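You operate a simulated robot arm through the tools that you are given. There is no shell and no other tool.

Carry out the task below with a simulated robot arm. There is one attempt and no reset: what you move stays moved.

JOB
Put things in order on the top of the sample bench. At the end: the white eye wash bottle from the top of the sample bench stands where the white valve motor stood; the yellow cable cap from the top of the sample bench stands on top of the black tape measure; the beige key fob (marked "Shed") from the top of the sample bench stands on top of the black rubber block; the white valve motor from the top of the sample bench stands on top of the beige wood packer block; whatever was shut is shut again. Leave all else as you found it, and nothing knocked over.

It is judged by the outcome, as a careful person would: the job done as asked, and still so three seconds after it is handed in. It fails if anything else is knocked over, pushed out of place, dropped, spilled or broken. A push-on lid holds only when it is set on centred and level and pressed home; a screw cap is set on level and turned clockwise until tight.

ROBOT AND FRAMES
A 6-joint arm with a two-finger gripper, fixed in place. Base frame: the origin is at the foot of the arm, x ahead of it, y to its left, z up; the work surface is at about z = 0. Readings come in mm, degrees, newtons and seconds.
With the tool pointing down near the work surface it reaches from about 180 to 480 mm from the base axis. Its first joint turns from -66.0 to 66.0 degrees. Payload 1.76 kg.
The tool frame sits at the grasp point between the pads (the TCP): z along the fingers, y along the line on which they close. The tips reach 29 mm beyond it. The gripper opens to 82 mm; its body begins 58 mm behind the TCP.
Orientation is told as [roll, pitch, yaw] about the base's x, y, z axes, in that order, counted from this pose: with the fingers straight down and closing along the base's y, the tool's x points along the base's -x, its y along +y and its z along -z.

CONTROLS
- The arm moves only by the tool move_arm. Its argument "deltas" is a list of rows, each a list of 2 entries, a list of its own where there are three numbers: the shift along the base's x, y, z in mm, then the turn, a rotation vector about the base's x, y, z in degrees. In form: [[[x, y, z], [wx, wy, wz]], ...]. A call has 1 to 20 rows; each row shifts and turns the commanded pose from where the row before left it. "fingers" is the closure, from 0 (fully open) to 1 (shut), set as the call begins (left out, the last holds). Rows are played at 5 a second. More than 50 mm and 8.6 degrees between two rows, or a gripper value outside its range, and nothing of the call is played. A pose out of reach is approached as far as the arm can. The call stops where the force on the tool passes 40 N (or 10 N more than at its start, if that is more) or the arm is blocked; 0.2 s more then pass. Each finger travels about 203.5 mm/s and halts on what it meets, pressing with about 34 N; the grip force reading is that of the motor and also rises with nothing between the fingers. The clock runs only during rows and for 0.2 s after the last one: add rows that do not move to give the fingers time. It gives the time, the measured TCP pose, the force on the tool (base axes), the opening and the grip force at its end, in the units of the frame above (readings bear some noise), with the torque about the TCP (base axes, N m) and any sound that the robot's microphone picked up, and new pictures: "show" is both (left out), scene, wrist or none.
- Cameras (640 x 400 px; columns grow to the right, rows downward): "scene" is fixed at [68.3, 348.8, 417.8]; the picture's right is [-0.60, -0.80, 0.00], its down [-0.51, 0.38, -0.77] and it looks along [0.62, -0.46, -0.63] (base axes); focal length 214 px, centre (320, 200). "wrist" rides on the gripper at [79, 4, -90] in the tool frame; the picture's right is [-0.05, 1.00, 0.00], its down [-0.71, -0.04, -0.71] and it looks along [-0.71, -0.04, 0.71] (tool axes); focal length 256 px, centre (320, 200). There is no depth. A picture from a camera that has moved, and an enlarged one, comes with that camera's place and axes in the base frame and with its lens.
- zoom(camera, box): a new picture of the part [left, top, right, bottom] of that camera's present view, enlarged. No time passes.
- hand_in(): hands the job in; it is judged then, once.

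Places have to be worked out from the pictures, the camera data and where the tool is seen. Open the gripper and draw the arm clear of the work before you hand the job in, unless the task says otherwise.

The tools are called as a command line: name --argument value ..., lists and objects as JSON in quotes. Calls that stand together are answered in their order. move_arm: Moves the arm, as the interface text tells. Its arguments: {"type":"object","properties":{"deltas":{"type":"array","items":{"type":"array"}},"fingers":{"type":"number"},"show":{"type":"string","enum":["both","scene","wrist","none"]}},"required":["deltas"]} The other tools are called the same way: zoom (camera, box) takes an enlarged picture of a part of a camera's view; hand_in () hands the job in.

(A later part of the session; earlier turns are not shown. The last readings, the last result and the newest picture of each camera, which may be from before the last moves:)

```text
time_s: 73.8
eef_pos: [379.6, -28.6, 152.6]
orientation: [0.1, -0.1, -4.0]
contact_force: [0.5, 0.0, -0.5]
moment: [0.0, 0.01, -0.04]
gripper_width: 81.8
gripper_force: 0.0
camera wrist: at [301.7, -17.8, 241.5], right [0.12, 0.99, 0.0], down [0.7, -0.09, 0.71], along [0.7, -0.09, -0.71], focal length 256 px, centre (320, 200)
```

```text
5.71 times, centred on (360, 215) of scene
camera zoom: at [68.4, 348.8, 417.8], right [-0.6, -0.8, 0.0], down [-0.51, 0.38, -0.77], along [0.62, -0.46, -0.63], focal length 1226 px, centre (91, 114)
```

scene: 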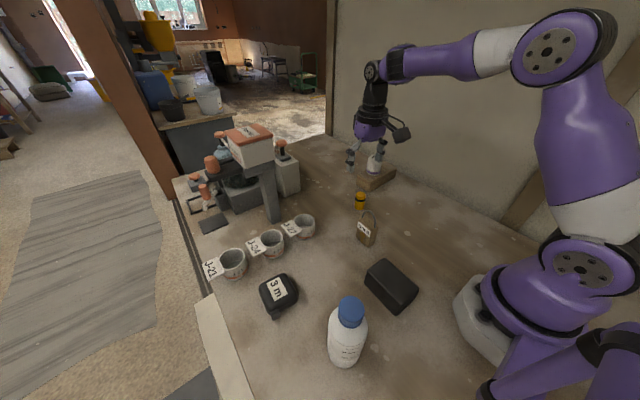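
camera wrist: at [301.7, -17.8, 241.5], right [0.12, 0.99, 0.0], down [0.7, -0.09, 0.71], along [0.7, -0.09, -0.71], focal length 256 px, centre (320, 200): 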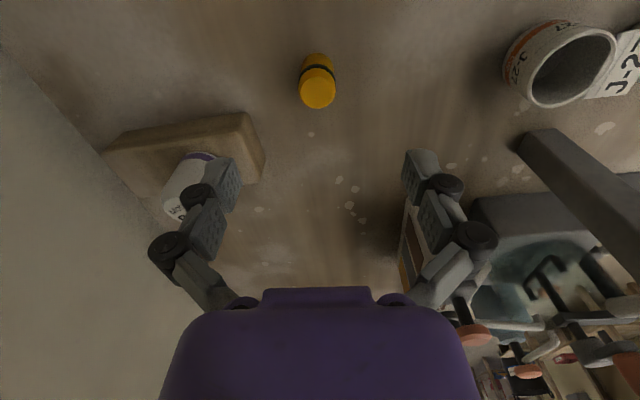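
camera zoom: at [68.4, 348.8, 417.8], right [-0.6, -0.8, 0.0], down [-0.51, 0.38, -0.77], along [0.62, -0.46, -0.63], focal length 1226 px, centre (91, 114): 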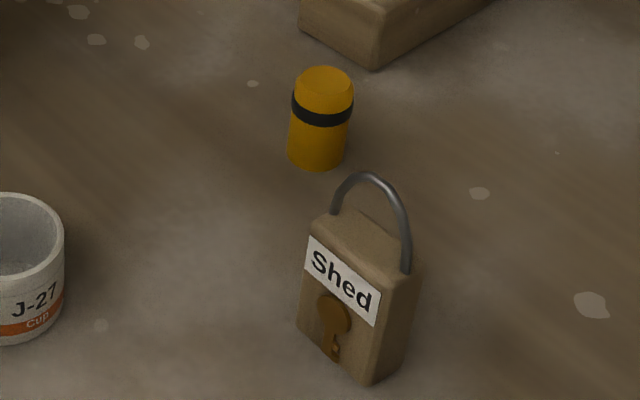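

The cap's axis is at about (380, −29.7), 29 mm across and 47 mm tall. I descend with open fingers to z≈35.

move_arm --deltas '[[[0.5, -0.5, -15], [0, 0, 0]], [[0.5, -0.5, -20], [0, 0, 0]], [[0, 0, -20], [0, 0, 0]], [[0, 0, -20], [0, 0, 0]], [[0, 0, -18], [0, 0, 0]], [[0, 0, -14], [0, 0, 0]], [[0, 0, -10], [0, 0, 0]], [[0, 0, 0], [0, 0, 0]]]' --fingers 0 --show "both"

```text
time_s: 75.6
eef_pos: [381.0, -28.2, 35.8]
orientation: [0.0, 0.0, -3.9]
contact_force: [0.1, -1.2, -0.5]
moment: [0.05, 0.02, -0.01]
gripper_width: 82.2
gripper_force: 0.0
camera wrist: at [302.6, -18.2, 124.2], right [0.12, 0.99, 0.0], down [0.7, -0.09, 0.71], along [0.7, -0.09, -0.71], focal length 256 px, centre (320, 200)
```

scene: 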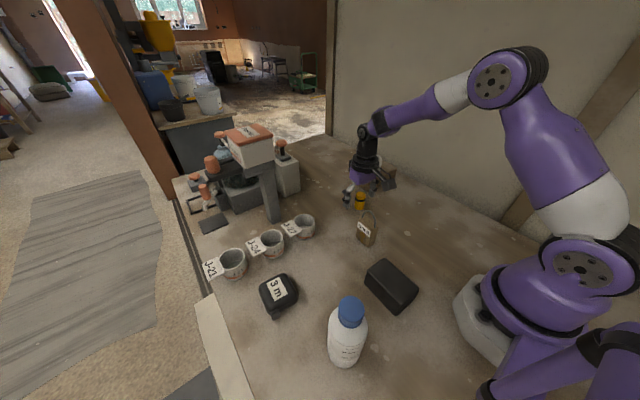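
wrist: 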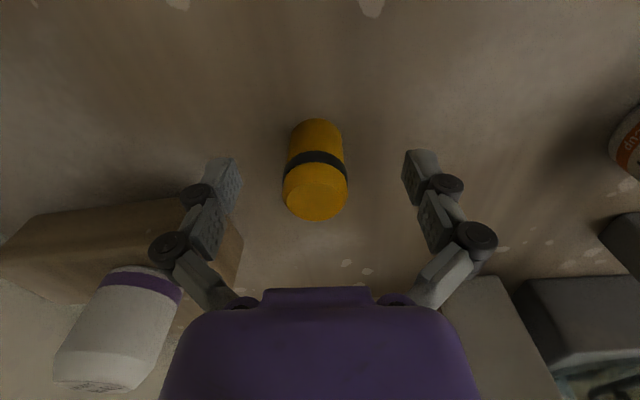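

Cap is centred between the fingers. I close.

move_arm --deltas '[[[0, 0, 0], [0, 0, 0]], [[0, 0, 0], [0, 0, 0]], [[0, 0, 0], [0, 0, 0]], [[0, 0, 0], [0, 0, 0]]]' --fingers 1 --show "wrist"

move_arm --deltas '[[[0, 0, 1], [0, 0, 0]], [[0, 0, 1], [0, 0, 0]], [[0, 0, 1], [0, 0, 0]], [[0, 0, 1], [0, 0, 0]], [[0, 0, 2], [0, 0, 0]], [[0, 0, 2], [0, 0, 0]], [[0, 0, 0], [0, 0, 0]]]' --show "wrist"

```text
time_s: 76.6
eef_pos: [382.1, -27.5, 35.7]
orientation: [0.1, -0.1, -4.0]
contact_force: [1.6, -1.4, 10.6]
moment: [-0.05, -0.04, 0.02]
gripper_width: 25.9
gripper_force: 34.2
camera wrist: at [302.9, -18.2, 124.7], right [0.12, 0.99, 0.0], down [0.7, -0.09, 0.71], along [0.7, -0.09, -0.71], focal length 256 px, centre (320, 200)
```

wrist: 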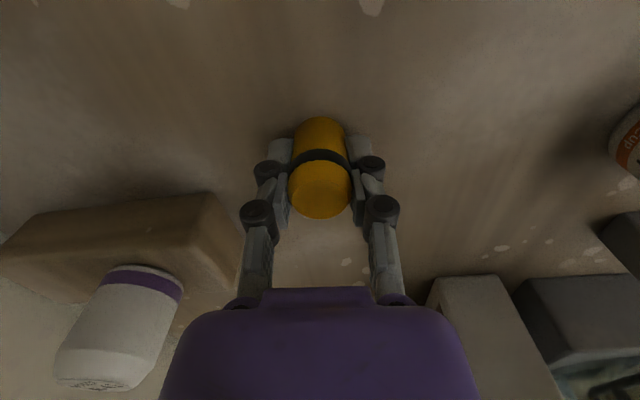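

```text
time_s: 78.2
eef_pos: [380.7, -28.2, 44.3]
orientation: [0.0, 0.0, -3.9]
contact_force: [0.0, 0.6, 0.7]
moment: [0.0, 0.01, -0.01]
gripper_width: 25.5
gripper_force: 34.2
camera wrist: at [302.6, -18.8, 132.9], right [0.12, 0.99, 0.0], down [0.7, -0.09, 0.71], along [0.7, -0.09, -0.71], focal length 256 px, centre (320, 200)
```

wrist: 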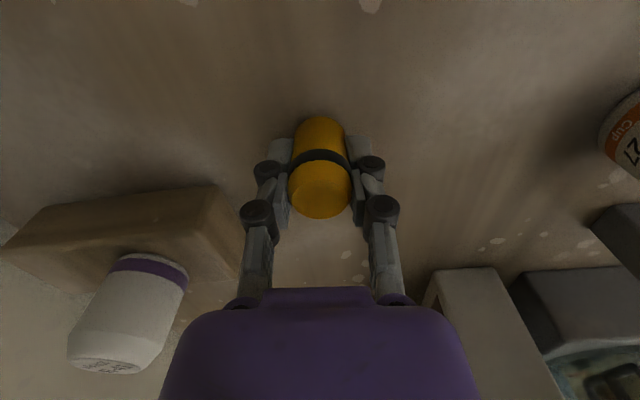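

The cap is held and rises with the gripper. I lift it to carry height.

move_arm --deltas '[[[0, 0, 4], [0, 0, 0]], [[0, 0, 7], [0, 0, 0]], [[0, 0, 10], [0, 0, 0]], [[0, 0, 12], [0, 0, 0]], [[0, 0, 15], [0, 0, 0]], [[0, 0, 15], [0, 0, 0]], [[0, 0, 15], [0, 0, 0]], [[0, 0, 14], [0, 0, 0]], [[0, 0, 8], [0, 0, 0]], [[0, 0, 5], [0, 0, 0]], [[0, 0, 0], [0, 0, 0]]]' --show "wrist"

move_arm --deltas '[[[-5, 8, 0], [0, 0, 1.5]], [[-12, 18, 0], [0, 0, 3]], [[-13, 18, 0], [0, 0, 3]], [[-13, 18, 0], [0, 0, 3]], [[-13, 18, 0], [0, 0, 3]], [[-13, 18, 0], [0, 0, 3]], [[-12, 18, 0], [0, 0, 3]], [[-12, 18, 0], [0, 0, 3]], [[-12, 18, 0], [0, 0, 3]], [[-8, 18, 0], [0, 0, 4]], [[-8, 18, 0], [0, 0, 4]], [[-7, 18, 0], [0, 0, 4]], [[-7, 18, 0], [0, 0, 4]], [[-6, 18, 0], [0, 0, 4]], [[-4, 12, 0], [0, 0, 3]], [[0, 0, 0], [0, 0, 0]]]' --show "both"

```text
time_s: 80.6
eef_pos: [381.7, -27.4, 148.2]
orientation: [0.1, 0.0, -4.0]
contact_force: [0.5, 0.3, -0.2]
moment: [0.02, -0.02, -0.01]
gripper_width: 25.8
gripper_force: 34.2
camera wrist: at [302.8, -18.7, 238.1], right [0.12, 0.99, 0.0], down [0.7, -0.09, 0.71], along [0.7, -0.09, -0.71], focal length 256 px, centre (320, 200)
```

wrist: 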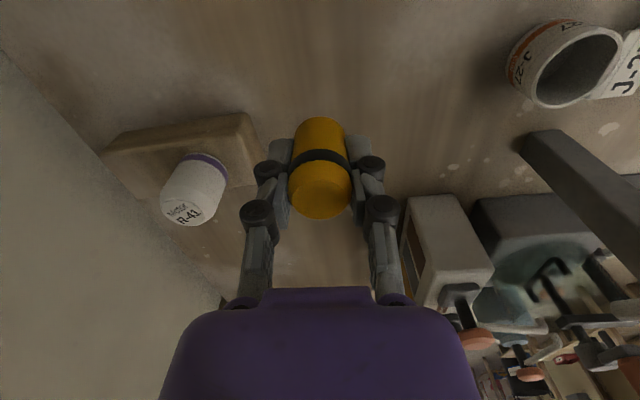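

```text
time_s: 84.0
eef_pos: [235.9, 225.5, 148.1]
orientation: [0.0, 0.0, 44.5]
contact_force: [0.0, -0.4, 0.1]
moment: [-0.02, 0.01, 0.0]
gripper_width: 25.8
gripper_force: 34.1
camera wrist: at [176.8, 173.0, 237.4], right [-0.66, 0.75, 0.0], down [0.53, 0.47, 0.71], along [0.53, 0.47, -0.71], focal length 256 px, centre (320, 200)
```

scene: 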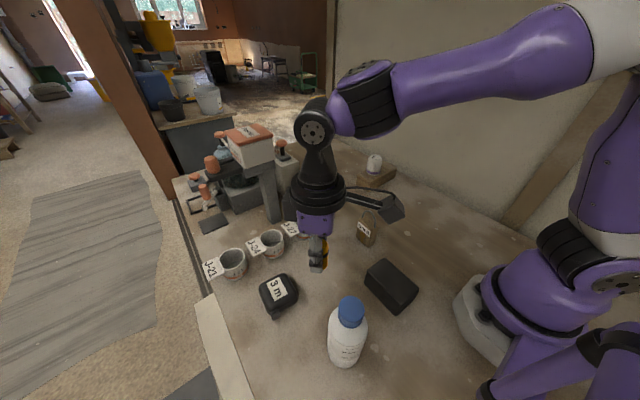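
wrist: 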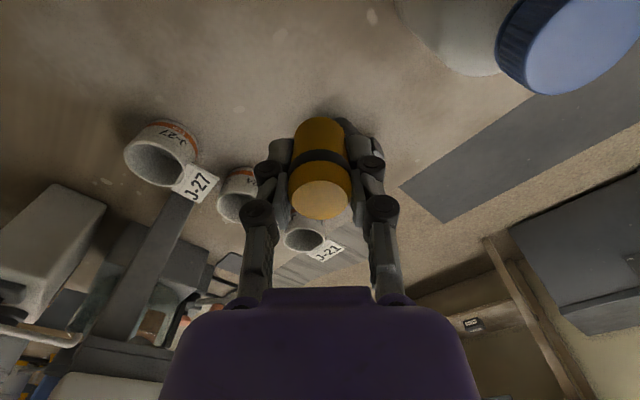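

The cap is held. I move outward to above the tape measure's top centre (281, 291).

move_arm --deltas '[[[6, 8, 0], [0, 0, 0]], [[12, 17, 0], [0, 0, 0.5]], [[12, 18, 0], [0, 0, 0.5]], [[10, 15, 0], [0, 0, 0.5]], [[5, 7.5, 0], [0, 0, 0]], [[0, 0, 0], [0, 0, 0]]]' --show "both"

zoom --camera "wrist" --box '[240, 40, 420, 200]'

zoom --camera "scene" --box '[240, 220, 330, 330]'

```text
time_s: 85.4
eef_pos: [280.6, 291.1, 148.2]
orientation: [0.0, 0.1, 46.0]
contact_force: [-0.4, 0.5, -0.3]
moment: [-0.02, -0.04, 0.03]
gripper_width: 25.7
gripper_force: 34.2
camera wrist: at [223.5, 237.1, 238.0], right [-0.68, 0.73, 0.0], down [0.52, 0.48, 0.71], along [0.52, 0.48, -0.71], focal length 256 px, centre (320, 200)
```

scene: 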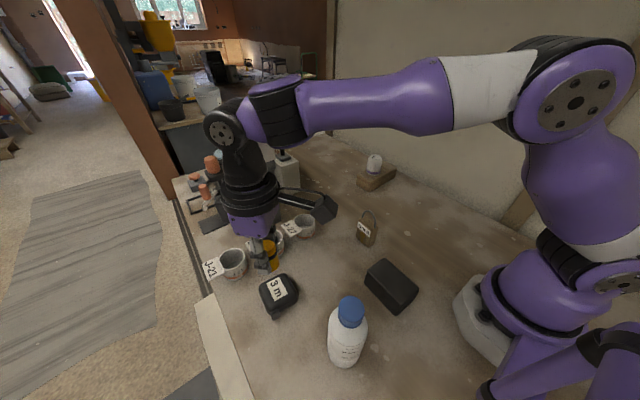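
wrist: 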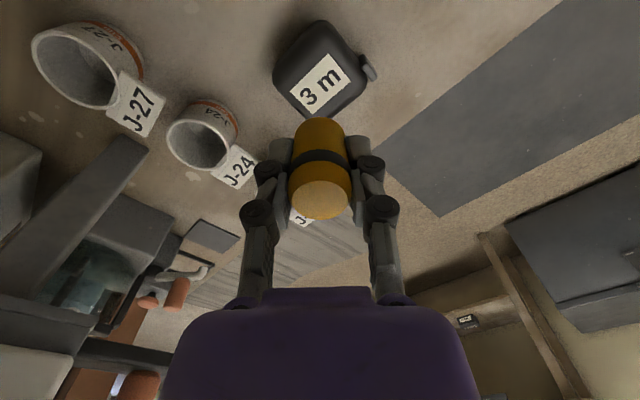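

```text
2.50 times, centred on (330, 120) of wrist
camera zoom: at [223.5, 237.1, 238.0], right [-0.68, 0.73, 0.0], down [0.52, 0.48, 0.71], along [0.52, 0.48, -0.71], focal length 640 px, centre (295, 400)
```

zoom: 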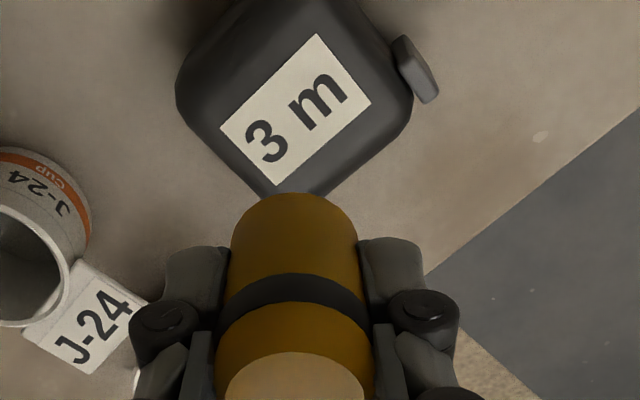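

```text
3.64 times, centred on (285, 275) of scene
camera zoom: at [68.4, 348.8, 417.8], right [-0.6, -0.8, 0.0], down [-0.51, 0.38, -0.77], along [0.62, -0.46, -0.63], focal length 780 px, centre (447, -73)
```

zoom: 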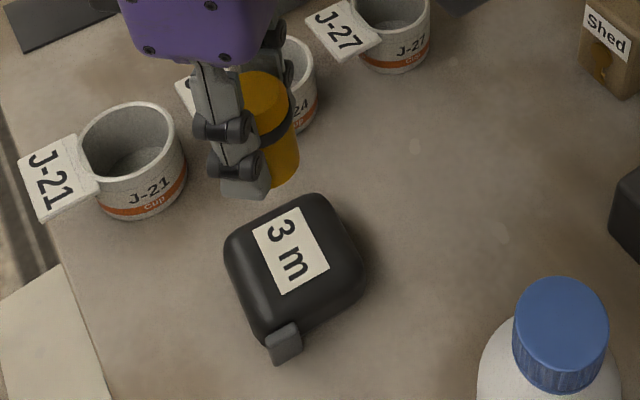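

The tape's label centre computes to (279.5, 290) and the cap's axis is right over it. I lower to just above contact.

move_arm --deltas '[[[0, 0, -6], [0, 0, 0]], [[0, 0, -12], [0, 0, 0]], [[0, 0, -14], [0, 0, 0]], [[0, 0, -14], [0, 0, 0]], [[0, 0, -14], [0, 0, 0]], [[0, 0, -10], [0, 0, 0]], [[0, 0, -4], [0, 0, 0]], [[0, 0, 0], [0, 0, 0]]]' --show "both"

zoom --camera "scene" --box '[240, 240, 320, 330]'

```text
time_s: 87.2
eef_pos: [281.9, 291.5, 75.5]
orientation: [-0.1, 0.0, 46.0]
contact_force: [-0.5, -0.1, -0.9]
moment: [0.01, 0.0, 0.01]
gripper_width: 25.5
gripper_force: 33.9
camera wrist: at [223.4, 237.2, 163.9], right [-0.68, 0.73, 0.0], down [0.52, 0.48, 0.71], along [0.52, 0.48, -0.71], focal length 256 px, centre (320, 200)
```

scene: 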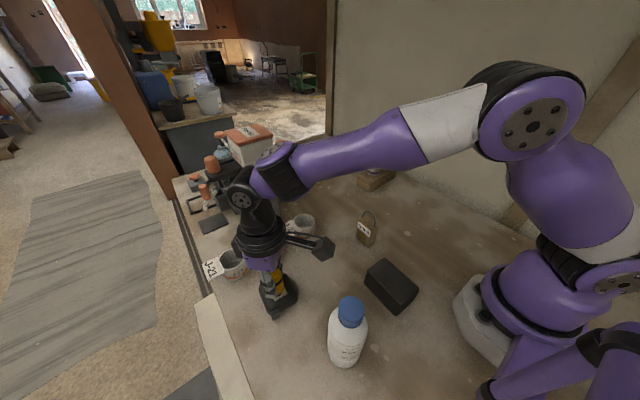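
wrist: 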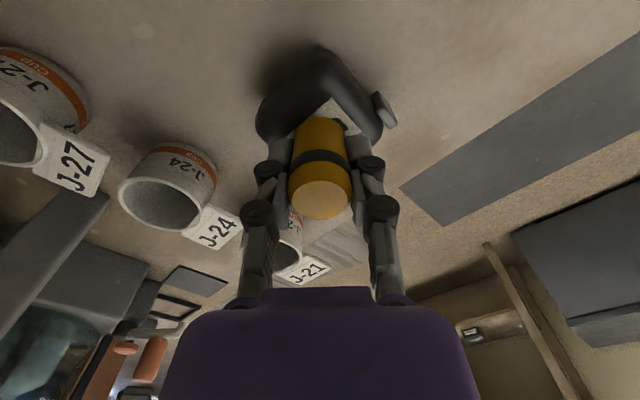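

```text
4.44 times, centred on (280, 285) of scene
camera zoom: at [68.3, 348.8, 417.8], right [-0.6, -0.8, 0.0], down [-0.51, 0.38, -0.77], along [0.62, -0.46, -0.63], focal length 953 px, centre (498, -178)
```

zoom: 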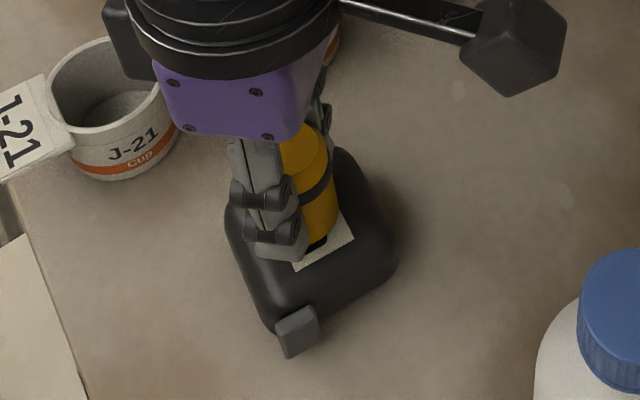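

Looks centred on the tape. I lower in small steps until contact.

move_arm --deltas '[[[0, 0, -2], [0, 0, 0]], [[0, 0, -1.5], [0, 0, 0]], [[0, 0, -1], [0, 0, 0]], [[0, 0, 0], [0, 0, 0]]]' --show "none"

move_arm --deltas '[[[0, 0, -0.8], [0, 0, 0]], [[0, 0, 0], [0, 0, 0]]]' --show "none"

move_arm --deltas '[[[0, 0, -0.8], [0, 0, 0]], [[0, 0, 0], [0, 0, 0]]]' --show "none"

```text
time_s: 88.2
eef_pos: [280.5, 290.5, 70.5]
orientation: [0.0, -0.1, 46.0]
contact_force: [-5.1, -5.5, 26.2]
moment: [-0.2, 0.19, 0.05]
gripper_width: 25.6
gripper_force: 34.1
```

```text
time_s: 88.8
eef_pos: [281.7, 291.5, 70.3]
orientation: [0.0, -0.2, 45.9]
contact_force: [-0.1, -1.1, 26.6]
moment: [0.0, -0.02, -0.02]
gripper_width: 25.3
gripper_force: 33.9
```

```text
time_s: 89.4
eef_pos: [279.3, 291.3, 68.7]
orientation: [0.0, -0.3, 45.9]
contact_force: [2.5, 1.7, 26.0]
moment: [0.06, -0.15, -0.04]
gripper_width: 25.7
gripper_force: 34.4
```

Contact was already made on the first step (26 N). I ease up 1 mm and check the force.

move_arm --deltas '[[[0, 0, 1], [0, 0, 0]], [[0, 0, 0], [0, 0, 0]]]' --show "both"

zoom --camera "scene" --box '[240, 240, 320, 330]'

```text
time_s: 90.0
eef_pos: [280.1, 290.6, 69.3]
orientation: [0.0, 0.0, 46.0]
contact_force: [4.9, 4.9, 11.6]
moment: [0.21, -0.2, 0.01]
gripper_width: 25.9
gripper_force: 34.0
camera wrist: at [223.2, 237.2, 158.3], right [-0.68, 0.73, 0.0], down [0.52, 0.48, 0.71], along [0.52, 0.48, -0.71], focal length 256 px, centre (320, 200)
```

scene: 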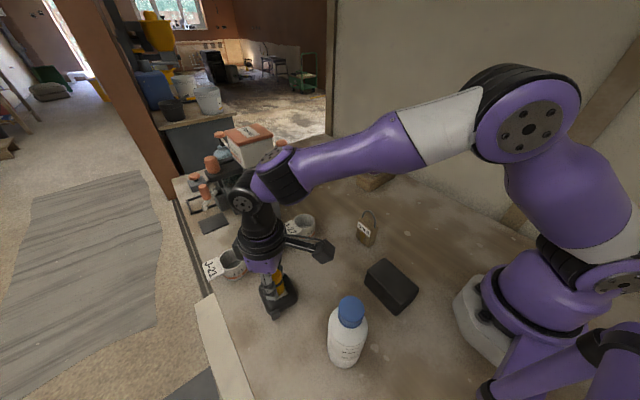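
wrist: 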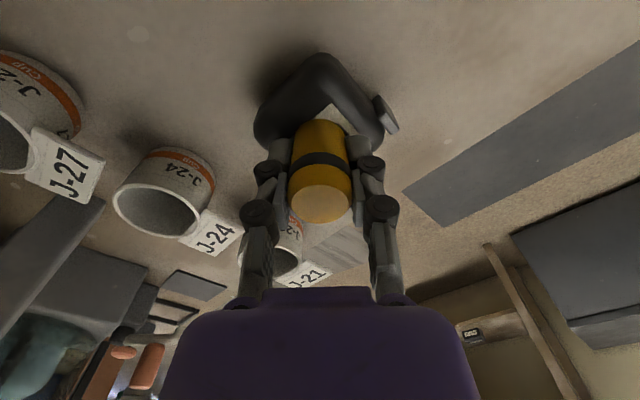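

```text
4.44 times, centred on (280, 285) of scene
camera zoom: at [68.3, 348.8, 417.8], right [-0.6, -0.8, 0.0], down [-0.51, 0.38, -0.77], along [0.62, -0.46, -0.63], focal length 953 px, centre (498, -178)
```

zoom: 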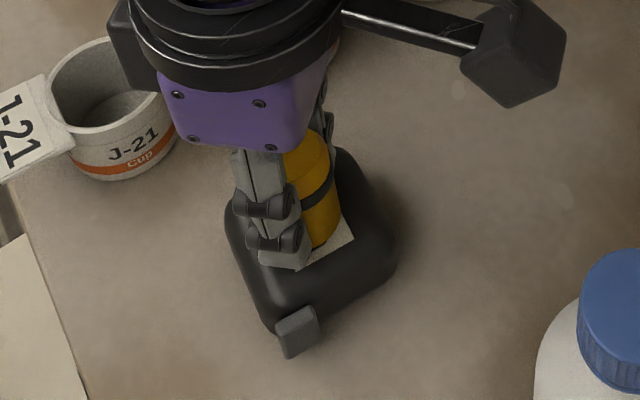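

I ease a little more, then open slightly first, and fully after that.

move_arm --deltas '[[[0, 0, 0.4], [0, 0, 0]], [[0, 0, 0], [0, 0, 0]]]' --show "none"

move_arm --deltas '[[[0, 0, 0], [0, 0, 0]], [[0, 0, 0], [0, 0, 0]]]' --fingers 0.55 --show "none"

move_arm --deltas '[[[0, 0, 0], [0, 0, 0]], [[0, 0, 0], [0, 0, 0]]]' --fingers 0.1 --show "both"

zoom --camera "scene" --box '[240, 240, 320, 330]'

```text
time_s: 90.6
eef_pos: [281.5, 290.4, 69.0]
orientation: [0.0, 0.2, 46.0]
contact_force: [0.1, -0.5, 0.4]
moment: [0.02, 0.01, -0.01]
gripper_width: 25.6
gripper_force: 33.7
```

```text
time_s: 91.2
eef_pos: [281.1, 291.9, 70.6]
orientation: [0.0, 0.0, 46.0]
contact_force: [-0.8, 0.2, -0.2]
moment: [0.03, -0.01, -0.01]
gripper_width: 36.9
gripper_force: 0.1
```

```text
time_s: 91.8
eef_pos: [280.8, 290.9, 70.6]
orientation: [-0.1, 0.0, 46.0]
contact_force: [-0.8, -0.2, 0.6]
moment: [-0.01, -0.01, 0.04]
gripper_width: 73.4
gripper_force: 0.0
camera wrist: at [223.2, 237.3, 159.2], right [-0.68, 0.73, 0.0], down [0.52, 0.48, 0.71], along [0.52, 0.48, -0.71], focal length 256 px, centre (320, 200)
```

scene: 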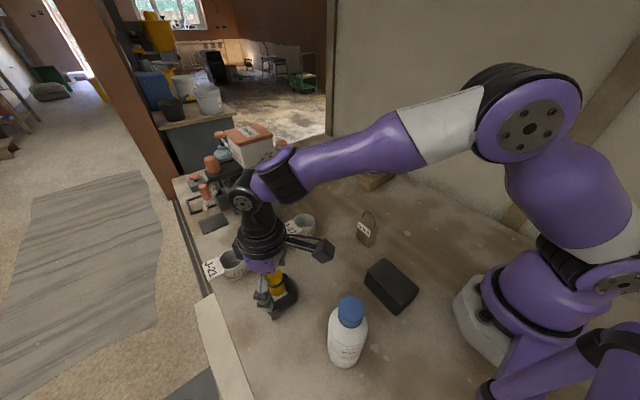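
wrist: 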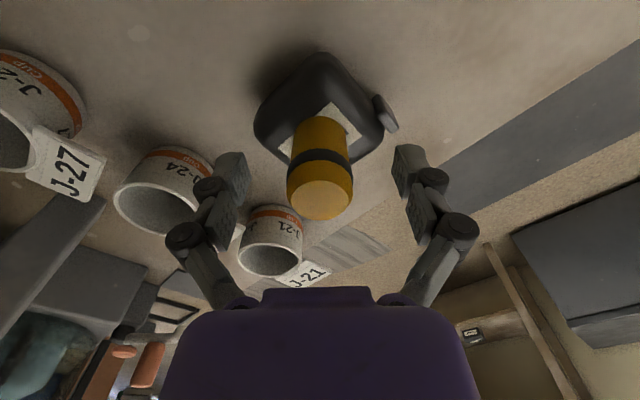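

```text
4.44 times, centred on (280, 285) of scene
camera zoom: at [68.3, 348.8, 417.8], right [-0.6, -0.8, 0.0], down [-0.51, 0.38, -0.77], along [0.62, -0.46, -0.63], focal length 953 px, centre (498, -178)
```

zoom: 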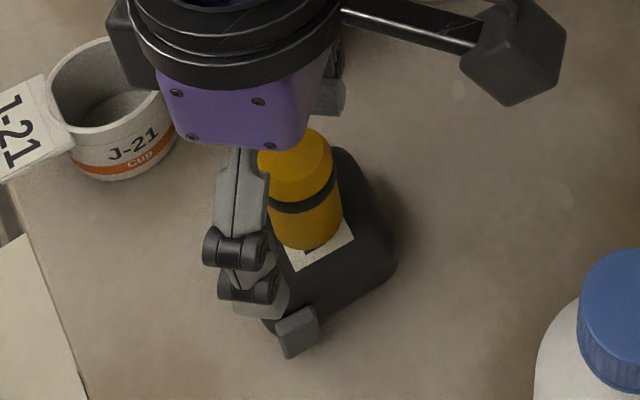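

The cap stands on the tape measure. I raise straight up clear of it.

move_arm --deltas '[[[0, 0, 5], [0, 0, 0]], [[0, 0, 12], [0, 0, 0]], [[0, 0, 18], [0, 0, 0]], [[0, 0, 20], [0, 0, 0]], [[0, 0, 25], [0, 0, 0]], [[0, 0, 20], [0, 0, 0]], [[0, 0, 0], [0, 0, 0]]]' --fingers 0 --show "both"

zoom --camera "scene" --box '[240, 240, 330, 330]'

```text
time_s: 93.4
eef_pos: [280.4, 291.7, 170.0]
orientation: [-0.1, 0.0, 46.0]
contact_force: [-0.1, -0.2, -0.3]
moment: [0.01, -0.01, 0.0]
gripper_width: 81.7
gripper_force: 0.1
camera wrist: at [223.6, 237.4, 259.1], right [-0.68, 0.73, 0.0], down [0.52, 0.48, 0.71], along [0.52, 0.48, -0.71], focal length 256 px, centre (320, 200)
```

scene: 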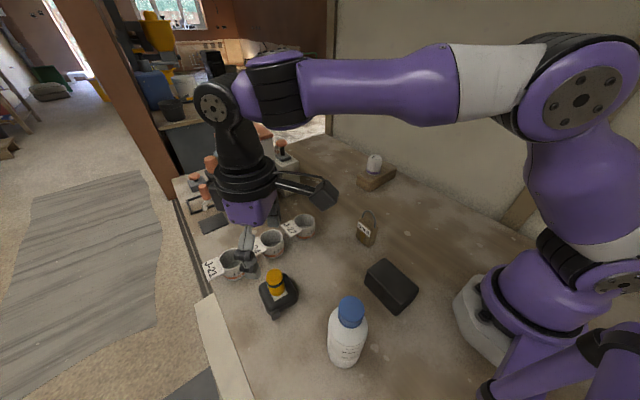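
wrist: 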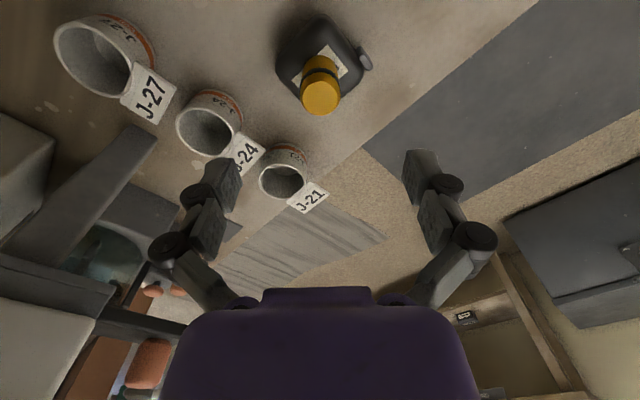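

```text
4.44 times, centred on (285, 285) of scene
camera zoom: at [68.3, 348.8, 417.8], right [-0.6, -0.8, 0.0], down [-0.51, 0.38, -0.77], along [0.62, -0.46, -0.63], focal length 953 px, centre (476, -178)
```

zoom: 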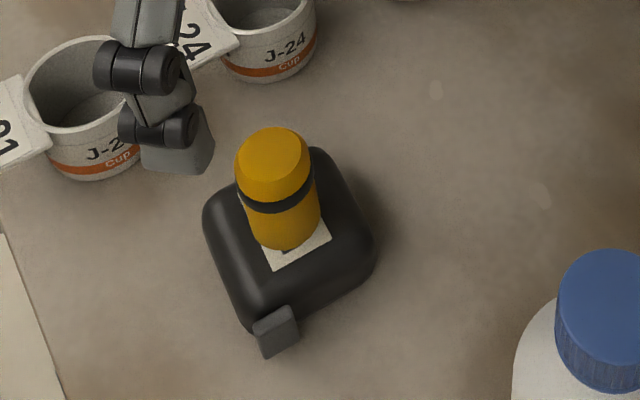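

The cap stands centred on the tape measure. Next the key fob: I travel to above it for a close look.

move_arm --deltas '[[[2, -9, 5], [0, 0, -1.5]], [[3.5, -18, 5], [0, 0, -2.5]], [[3.5, -19, 5], [0, 0, -2.5]], [[3.5, -19, 0], [0, 0, -2.5]], [[3.5, -19, 0], [0, 0, -2.5]], [[3.5, -19, 0], [0, 0, -2.5]], [[-2.5, -20, 0], [0, 0, -3.2]], [[-2.5, -20, 0], [0, 0, -3.2]], [[-2.5, -20, 0], [0, 0, -3.2]], [[-2.5, -20, 0], [0, 0, -3.2]], [[-2.5, -20, 0], [0, 0, -3.2]], [[-4, -20, 0], [0, 0, -3.2]], [[-4, -12, 0], [0, 0, -2]], [[0, 0, 0], [0, 0, 0]]]' --show "both"

zoom --camera "wrist" --box '[240, 0, 420, 150]'

```text
time_s: 96.4
eef_pos: [280.6, 56.4, 186.4]
orientation: [0.0, 0.0, 10.7]
contact_force: [-0.5, -0.6, -0.3]
moment: [-0.01, -0.01, 0.01]
gripper_width: 81.8
gripper_force: 0.0
camera wrist: at [202.0, 46.1, 273.8], right [-0.13, 0.99, 0.0], down [0.7, 0.09, 0.71], along [0.7, 0.09, -0.71], focal length 256 px, centre (320, 200)
```

scene: 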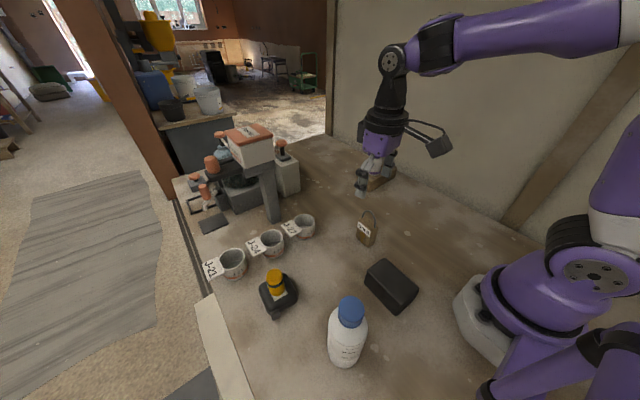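
wrist: 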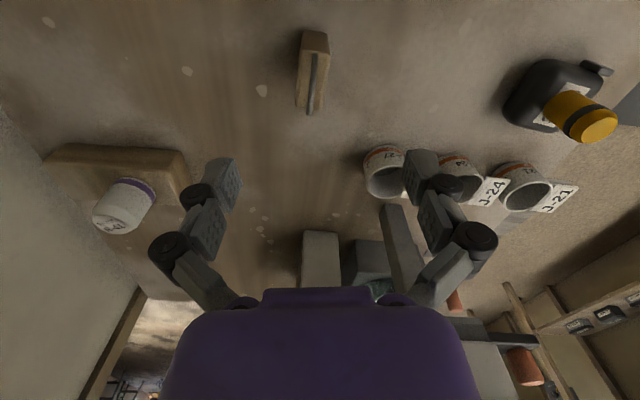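

```text
2.67 times, centred on (330, 75) of wrist
camera zoom: at [202.0, 46.1, 273.8], right [-0.13, 0.99, 0.0], down [0.7, 0.09, 0.71], along [0.7, 0.09, -0.71], focal length 683 px, centre (293, 533)
```

zoom: 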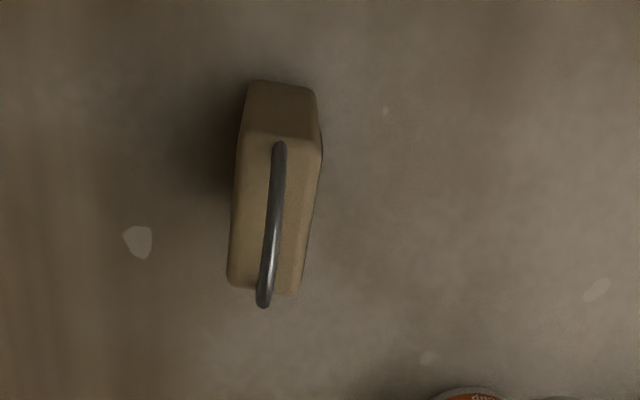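

The fob stands at about x 259–304, y 39.5–62, body 60 mm tall plus a shackle to ≈100 mm, aligned with the base axes. Before gripping it, I test reachability above the rubber block and measure it with the wrist camera.

move_arm --deltas '[[[-6, 3, -2], [0, 0, -1]], [[-12, 7, -4], [0, 0, -1.3]], [[-12, 7, -4], [0, 0, -1.3]], [[-12, 7, -4], [0, 0, -1.4]], [[-12, 7, -4], [0, 0, -1.4]], [[-12, 7, -5], [0, 0, -1.4]], [[-12, 6, -5], [0, 0, -1.4]], [[-12, 6, -5], [0, 0, -1.5]], [[-6, 4, -2], [0, 0, 0]], [[0, 0, 0], [0, 0, 0]]]' --show "both"

```text
time_s: 98.6
eef_pos: [184.6, 110.0, 150.5]
orientation: [0.0, 0.1, 0.1]
contact_force: [-0.1, 0.1, -1.1]
moment: [-0.02, -0.02, -0.03]
gripper_width: 82.0
gripper_force: 0.0
camera wrist: at [105.0, 114.3, 239.6], right [0.05, 1.0, 0.0], down [0.71, -0.04, 0.71], along [0.71, -0.04, -0.71], focal length 256 px, centre (320, 200)
```

scene: 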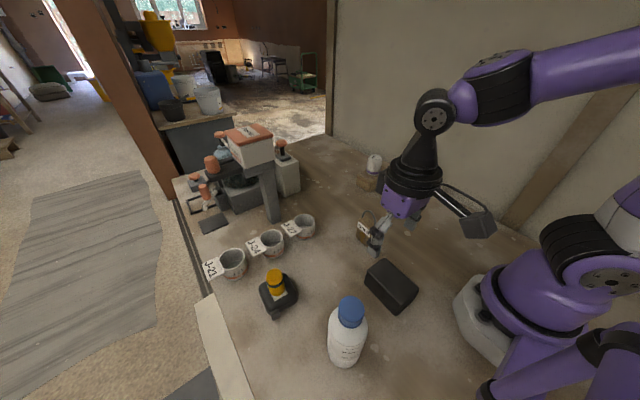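
wrist: 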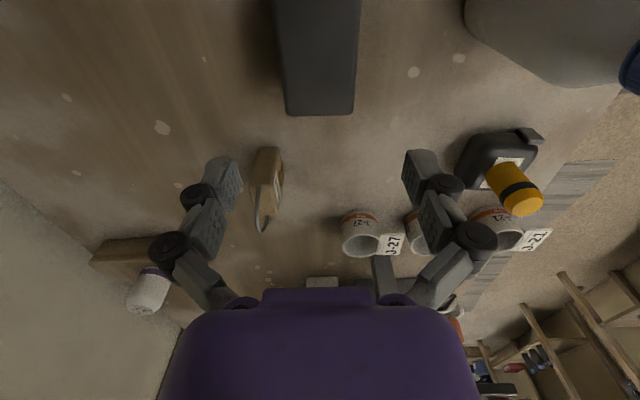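

Reachable without trouble. I zoom in on the rubber block in both views.

zoom --camera "wrist" --box '[240, 0, 400, 140]'

zoom --camera "scene" --box '[340, 240, 440, 330]'

```text
2.86 times, centred on (320, 70) of wrist
camera zoom: at [105.0, 114.3, 239.6], right [0.05, 1.0, 0.0], down [0.71, -0.04, 0.71], along [0.71, -0.04, -0.71], focal length 731 px, centre (320, 571)
```

zoom: 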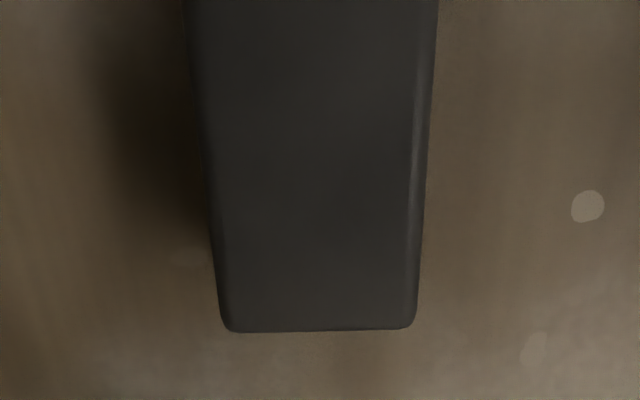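

```text
4.44 times, centred on (390, 285) of scene
camera zoom: at [68.3, 348.8, 417.8], right [-0.6, -0.8, 0.0], down [-0.51, 0.38, -0.77], along [0.62, -0.46, -0.63], focal length 953 px, centre (9, -178)
```

zoom: 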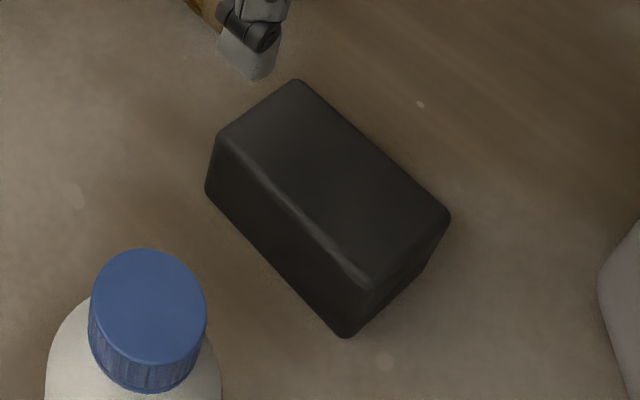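

The block spans x 121–201, y 82–135, with its top at z≈48; its centre is (161, 109). I test that the tool can reach (165, 109) at the placing height before gripping the fob.

move_arm --deltas '[[[-10, -0.5, 0], [0, 0, 0]], [[-9, -0.5, -5], [0, 0, 0]], [[0, 0, -15], [0, 0, 0]], [[0, 0, -15], [0, 0, 0]], [[0, 0, -10], [0, 0, 0]], [[0, 0, 0], [0, 0, 0]]]' --show "both"

```text
time_s: 100.0
eef_pos: [165.6, 108.7, 104.6]
orientation: [0.0, 0.0, 0.0]
contact_force: [0.3, 0.0, 0.4]
moment: [-0.01, 0.02, -0.01]
gripper_width: 82.0
gripper_force: 0.1
camera wrist: at [86.1, 113.4, 193.9], right [0.05, 1.0, 0.0], down [0.71, -0.04, 0.71], along [0.71, -0.04, -0.71], focal length 256 px, centre (320, 200)
```

scene: 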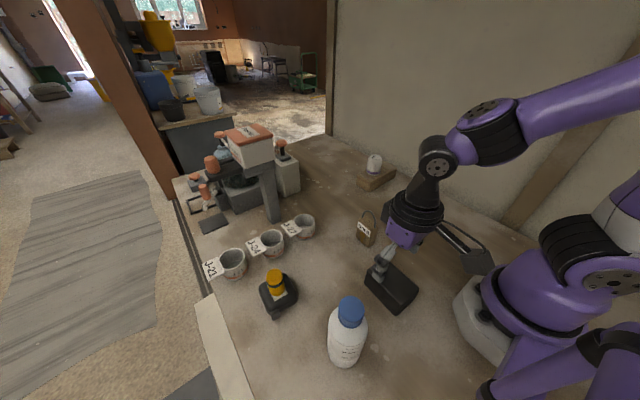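
wrist: 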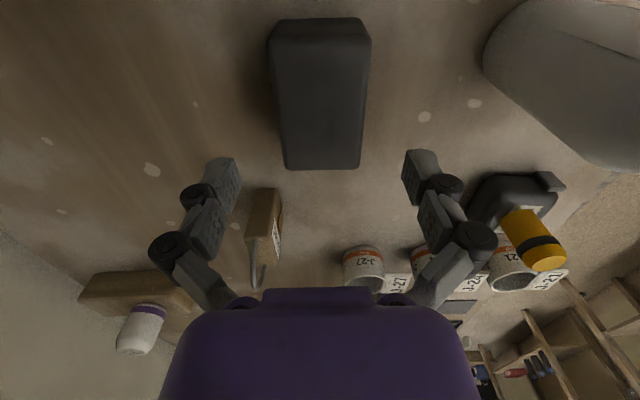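

Reachable and clear. This view shows the whole block top; I zoom in to refine its position.

zoom --camera "wrist" --box '[230, 0, 410, 190]'

zoom --camera "scene" --box '[400, 210, 520, 310]'

```text
2.11 times, centred on (320, 95) of wrist
camera zoom: at [86.1, 113.4, 193.9], right [0.05, 1.0, 0.0], down [0.71, -0.04, 0.71], along [0.71, -0.04, -0.71], focal length 539 px, centre (320, 421)
```

zoom: 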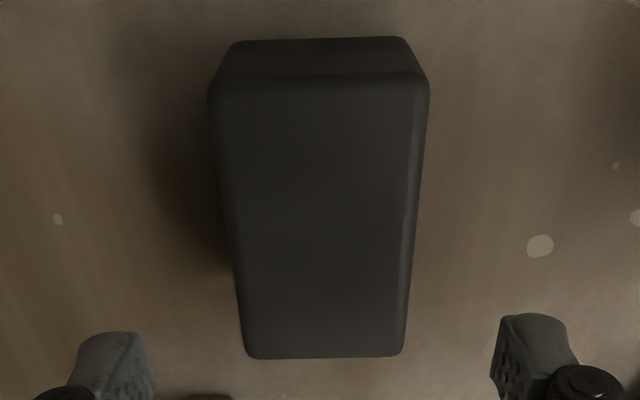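

```text
4.00 times, centred on (460, 260) of scene
camera zoom: at [68.3, 348.8, 417.8], right [-0.6, -0.8, 0.0], down [-0.51, 0.38, -0.77], along [0.62, -0.46, -0.63], focal length 858 px, centre (-240, -40)
```

zoom: 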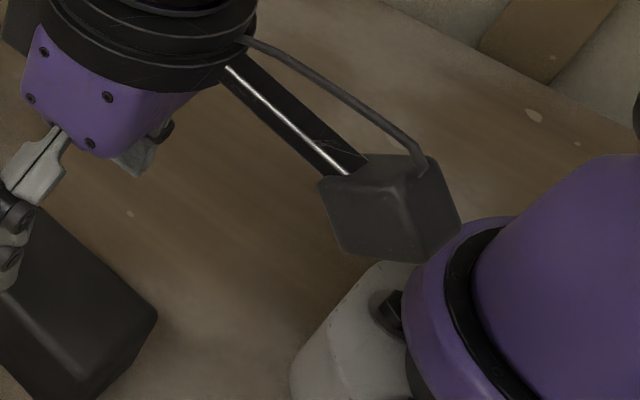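

Block top confirmed: x 120–200, y 84–136, centre (160, 110). I go back up and over to the fob with yaw 0.

move_arm --deltas '[[[4, 0, 10], [0, 0, 0]], [[8, 0, 15], [0, 0, 0]], [[8, 0, 18], [0, 0, 0]], [[13, -7, 10], [0, 0, 0]], [[15, -10, 10], [0, 0, 0]], [[17, -10, 9], [0, 0, 0]], [[17, -11, 5], [0, 0, 0]], [[17, -11, 0], [0, 0, 0]], [[17, -9, 0], [0, 0, 0]], [[0, 0, 0], [0, 0, 0]]]' --show "both"

zoom --camera "wrist" --box '[240, 0, 400, 150]'

```text
time_s: 102.2
eef_pos: [280.5, 50.1, 182.0]
orientation: [-0.1, -0.1, 0.1]
contact_force: [-0.5, 0.6, 0.2]
moment: [-0.04, 0.02, 0.02]
gripper_width: 82.1
gripper_force: 0.2
camera wrist: at [202.4, 54.9, 271.3], right [0.05, 1.0, 0.0], down [0.71, -0.04, 0.71], along [0.71, -0.04, -0.71], focal length 256 px, centre (320, 200)
```

scene: 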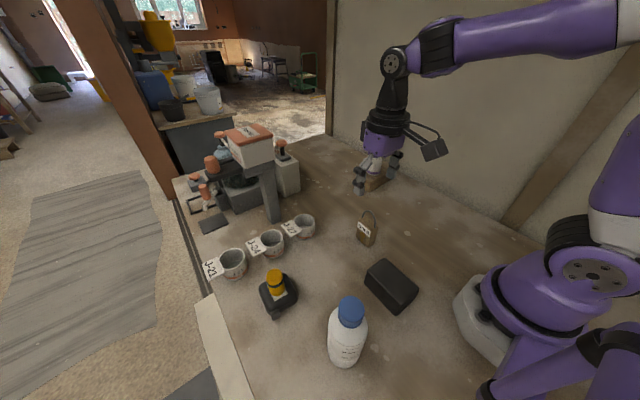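
wrist: 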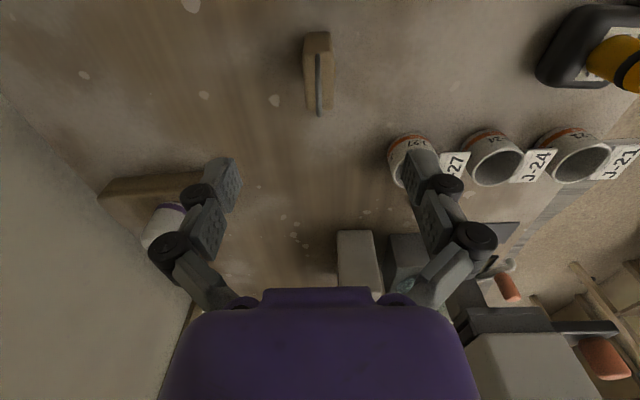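

```text
2.67 times, centred on (320, 75) of wrist
camera zoom: at [202.4, 54.9, 271.3], right [0.05, 1.0, 0.0], down [0.71, -0.04, 0.71], along [0.71, -0.04, -0.71], focal length 683 px, centre (320, 533)
```

zoom: 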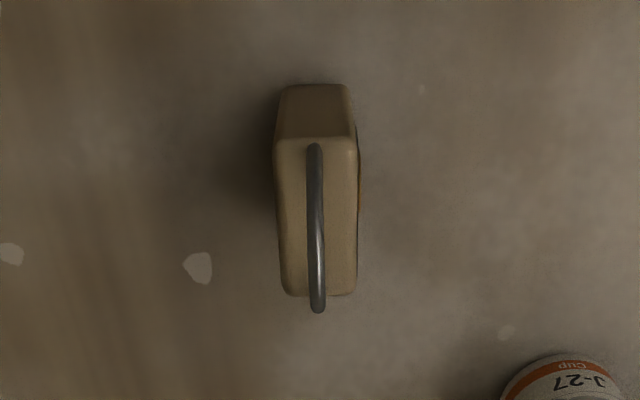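

The fob is aligned with the tool; its centre is (282, 50.5). I descend with open fingers to z≈54, keeping the palm above the shackle.

move_arm --deltas '[[[0.7, 0.2, -15], [0, 0, 0]], [[0.7, 0.2, -20], [0, 0, 0]], [[0, 0, -20], [0, 0, 0]], [[0, 0, -20], [0, 0, 0]], [[0, 0, -20], [0, 0, 0]], [[0, 0, -15], [0, 0, 0]], [[0, 0, -11], [0, 0, 0]], [[0, 0, -7], [0, 0, 0]], [[0, 0, 0], [0, 0, 0]]]' --fingers 0 --show "both"

zoom --camera "scene" --box '[330, 150, 420, 260]'

```text
time_s: 104.2
eef_pos: [280.7, 51.3, 55.1]
orientation: [0.1, 0.0, 0.1]
contact_force: [-0.1, 0.4, -0.4]
moment: [-0.03, 0.01, 0.03]
gripper_width: 82.2
gripper_force: 0.0
camera wrist: at [203.3, 55.4, 143.1], right [0.05, 1.0, 0.0], down [0.71, -0.04, 0.71], along [0.71, -0.04, -0.71], focal length 256 px, centre (320, 200)
```

scene: 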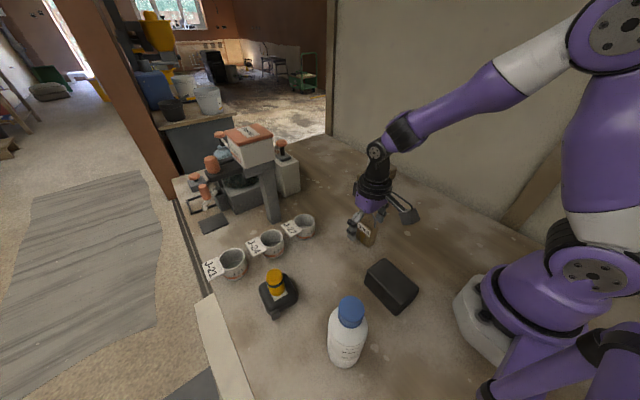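
wrist: 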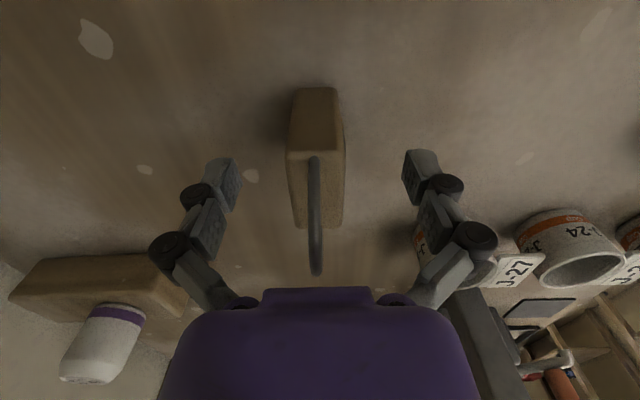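

```text
3.64 times, centred on (375, 205) of scene
camera zoom: at [68.3, 348.8, 417.8], right [-0.6, -0.8, 0.0], down [-0.51, 0.38, -0.77], along [0.62, -0.46, -0.63], focal length 780 px, centre (120, 182)
```

zoom: 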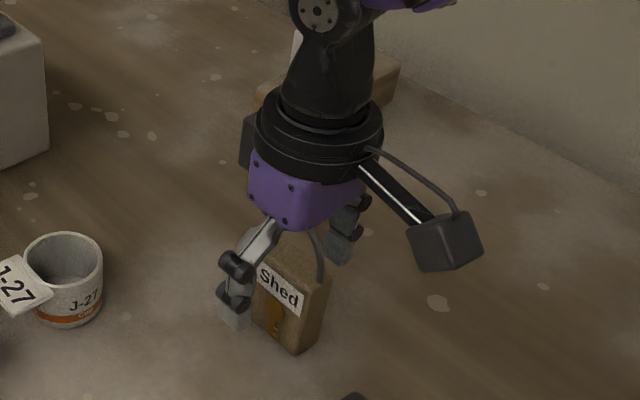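

The palm clears the shackle. The fob has a protruding keyhole cover on the lower part of its +y face, so I raise 9 mm so that the pads grip only the flat upper part, then close.

move_arm --deltas '[[[0.5, 0, 5], [0, 0, 0]], [[0.5, -0.5, 4], [0, 0, 0]], [[0, 0, 0], [0, 0, 0]]]' --fingers 0 --show "none"

move_arm --deltas '[[[0, 0, 0], [0, 0, 0]], [[0, 0, 0], [0, 0, 0]], [[0, 0, 0], [0, 0, 0]], [[0, 0, 0], [0, 0, 0]]]' --fingers 1 --show "both"

zoom --camera "wrist" --box '[220, 60, 420, 290]'

zoom --camera "scene" --box '[330, 150, 420, 260]'

```text
time_s: 105.0
eef_pos: [282.4, 50.6, 63.4]
orientation: [0.0, 0.0, 0.1]
contact_force: [0.0, 0.2, 0.9]
moment: [0.0, -0.01, 0.0]
gripper_width: 81.8
gripper_force: 0.0
```

```text
time_s: 106.0
eef_pos: [283.2, 51.6, 63.7]
orientation: [0.0, -0.1, 0.2]
contact_force: [3.1, 0.4, 19.6]
moment: [0.05, -0.06, 0.0]
gripper_width: 22.6
gripper_force: 34.2
camera wrist: at [204.8, 55.1, 152.4], right [0.05, 1.0, 0.0], down [0.7, -0.04, 0.71], along [0.71, -0.04, -0.71], focal length 256 px, centre (320, 200)
```

scene: 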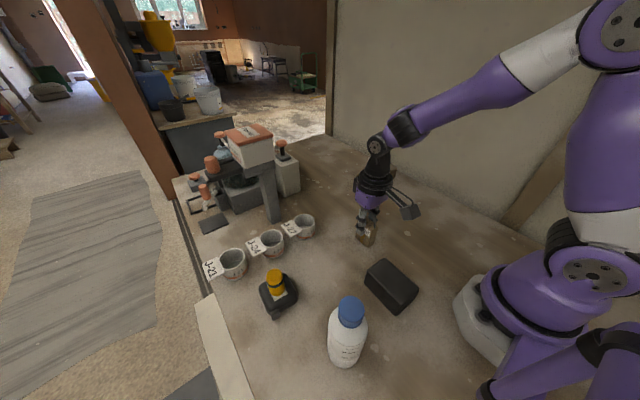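
wrist: 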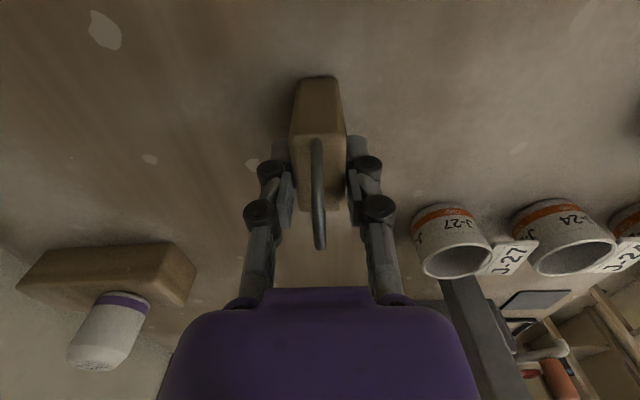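

```text
1.74 times, centred on (320, 175) of wrist
camera zoom: at [204.8, 55.1, 152.4], right [0.05, 1.0, 0.0], down [0.7, -0.04, 0.71], along [0.71, -0.04, -0.71], focal length 445 px, centre (320, 244)
```

zoom: 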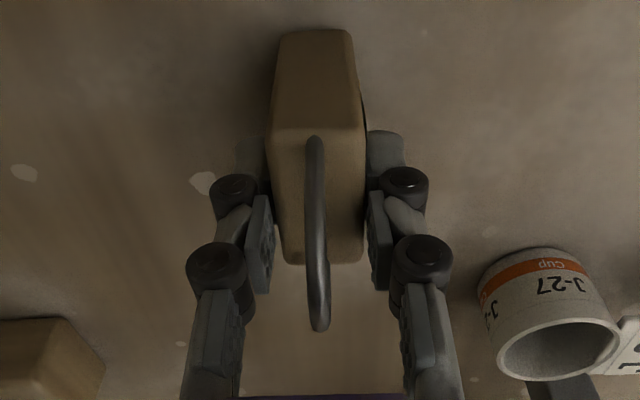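

```text
3.64 times, centred on (375, 205) of scene
camera zoom: at [68.3, 348.8, 417.8], right [-0.6, -0.8, 0.0], down [-0.51, 0.38, -0.77], along [0.62, -0.46, -0.63], focal length 780 px, centre (120, 182)
```

zoom: 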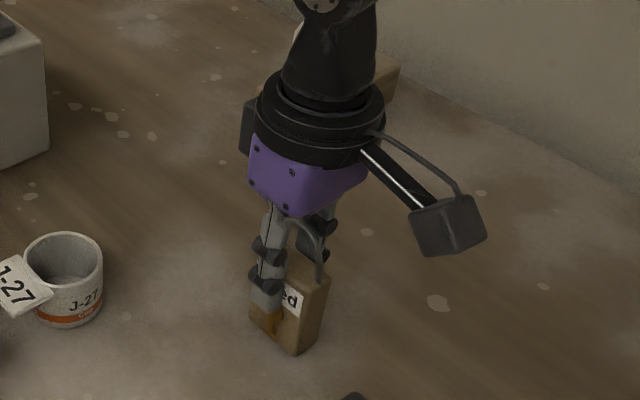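

Grip is firm at 22.6 mm. I lift in tiny steps and check.

move_arm --deltas '[[[0, 0, 1], [0, 0, 0]], [[0, 0, 1], [0, 0, 0]], [[0, 0, 1], [0, 0, 0]], [[0, 0, 1], [0, 0, 0]], [[0, 0, 2], [0, 0, 0]], [[0, 0, 3], [0, 0, 0]], [[0, 0, 4], [0, 0, 0]], [[0, 0, 5], [0, 0, 0]], [[0, 0, 0], [0, 0, 0]]]' --show "both"

zoom --camera "scene" --box '[330, 150, 420, 260]'

```text
time_s: 108.0
eef_pos: [284.1, 51.5, 80.3]
orientation: [0.0, 0.1, 0.0]
contact_force: [0.5, 0.1, -0.8]
moment: [-0.03, -0.01, 0.0]
gripper_width: 23.0
gripper_force: 33.6
camera wrist: at [204.4, 55.8, 170.1], right [0.05, 1.0, 0.0], down [0.71, -0.04, 0.71], along [0.71, -0.04, -0.71], focal length 256 px, centre (320, 200)
```

scene: 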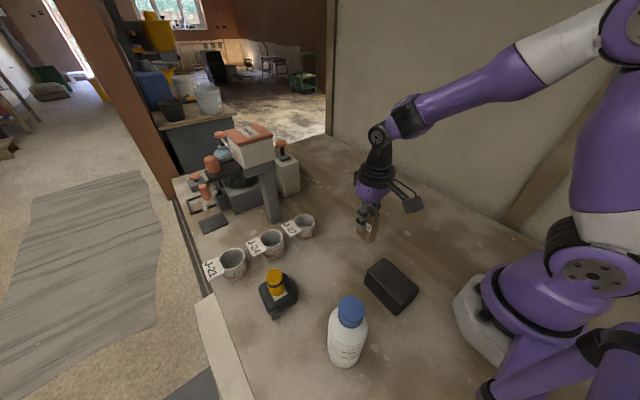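
wrist: 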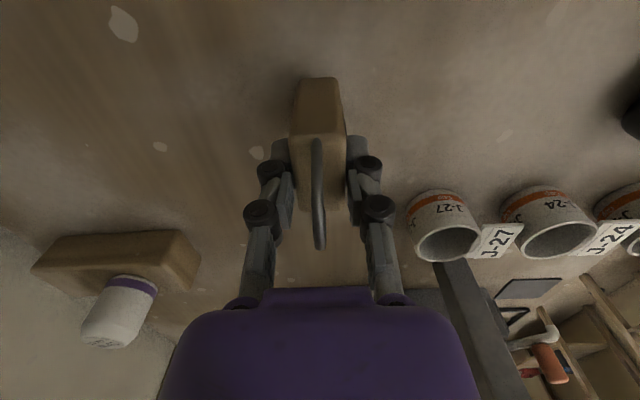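

```text
3.64 times, centred on (375, 205) of scene
camera zoom: at [68.3, 348.8, 417.8], right [-0.6, -0.8, 0.0], down [-0.51, 0.38, -0.77], along [0.62, -0.46, -0.63], focal length 780 px, centre (120, 182)
```

zoom: 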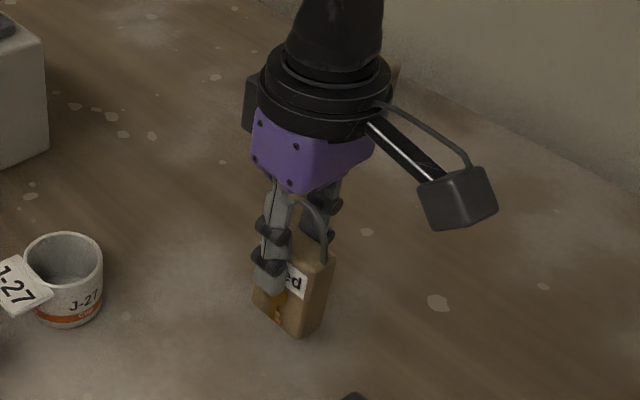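

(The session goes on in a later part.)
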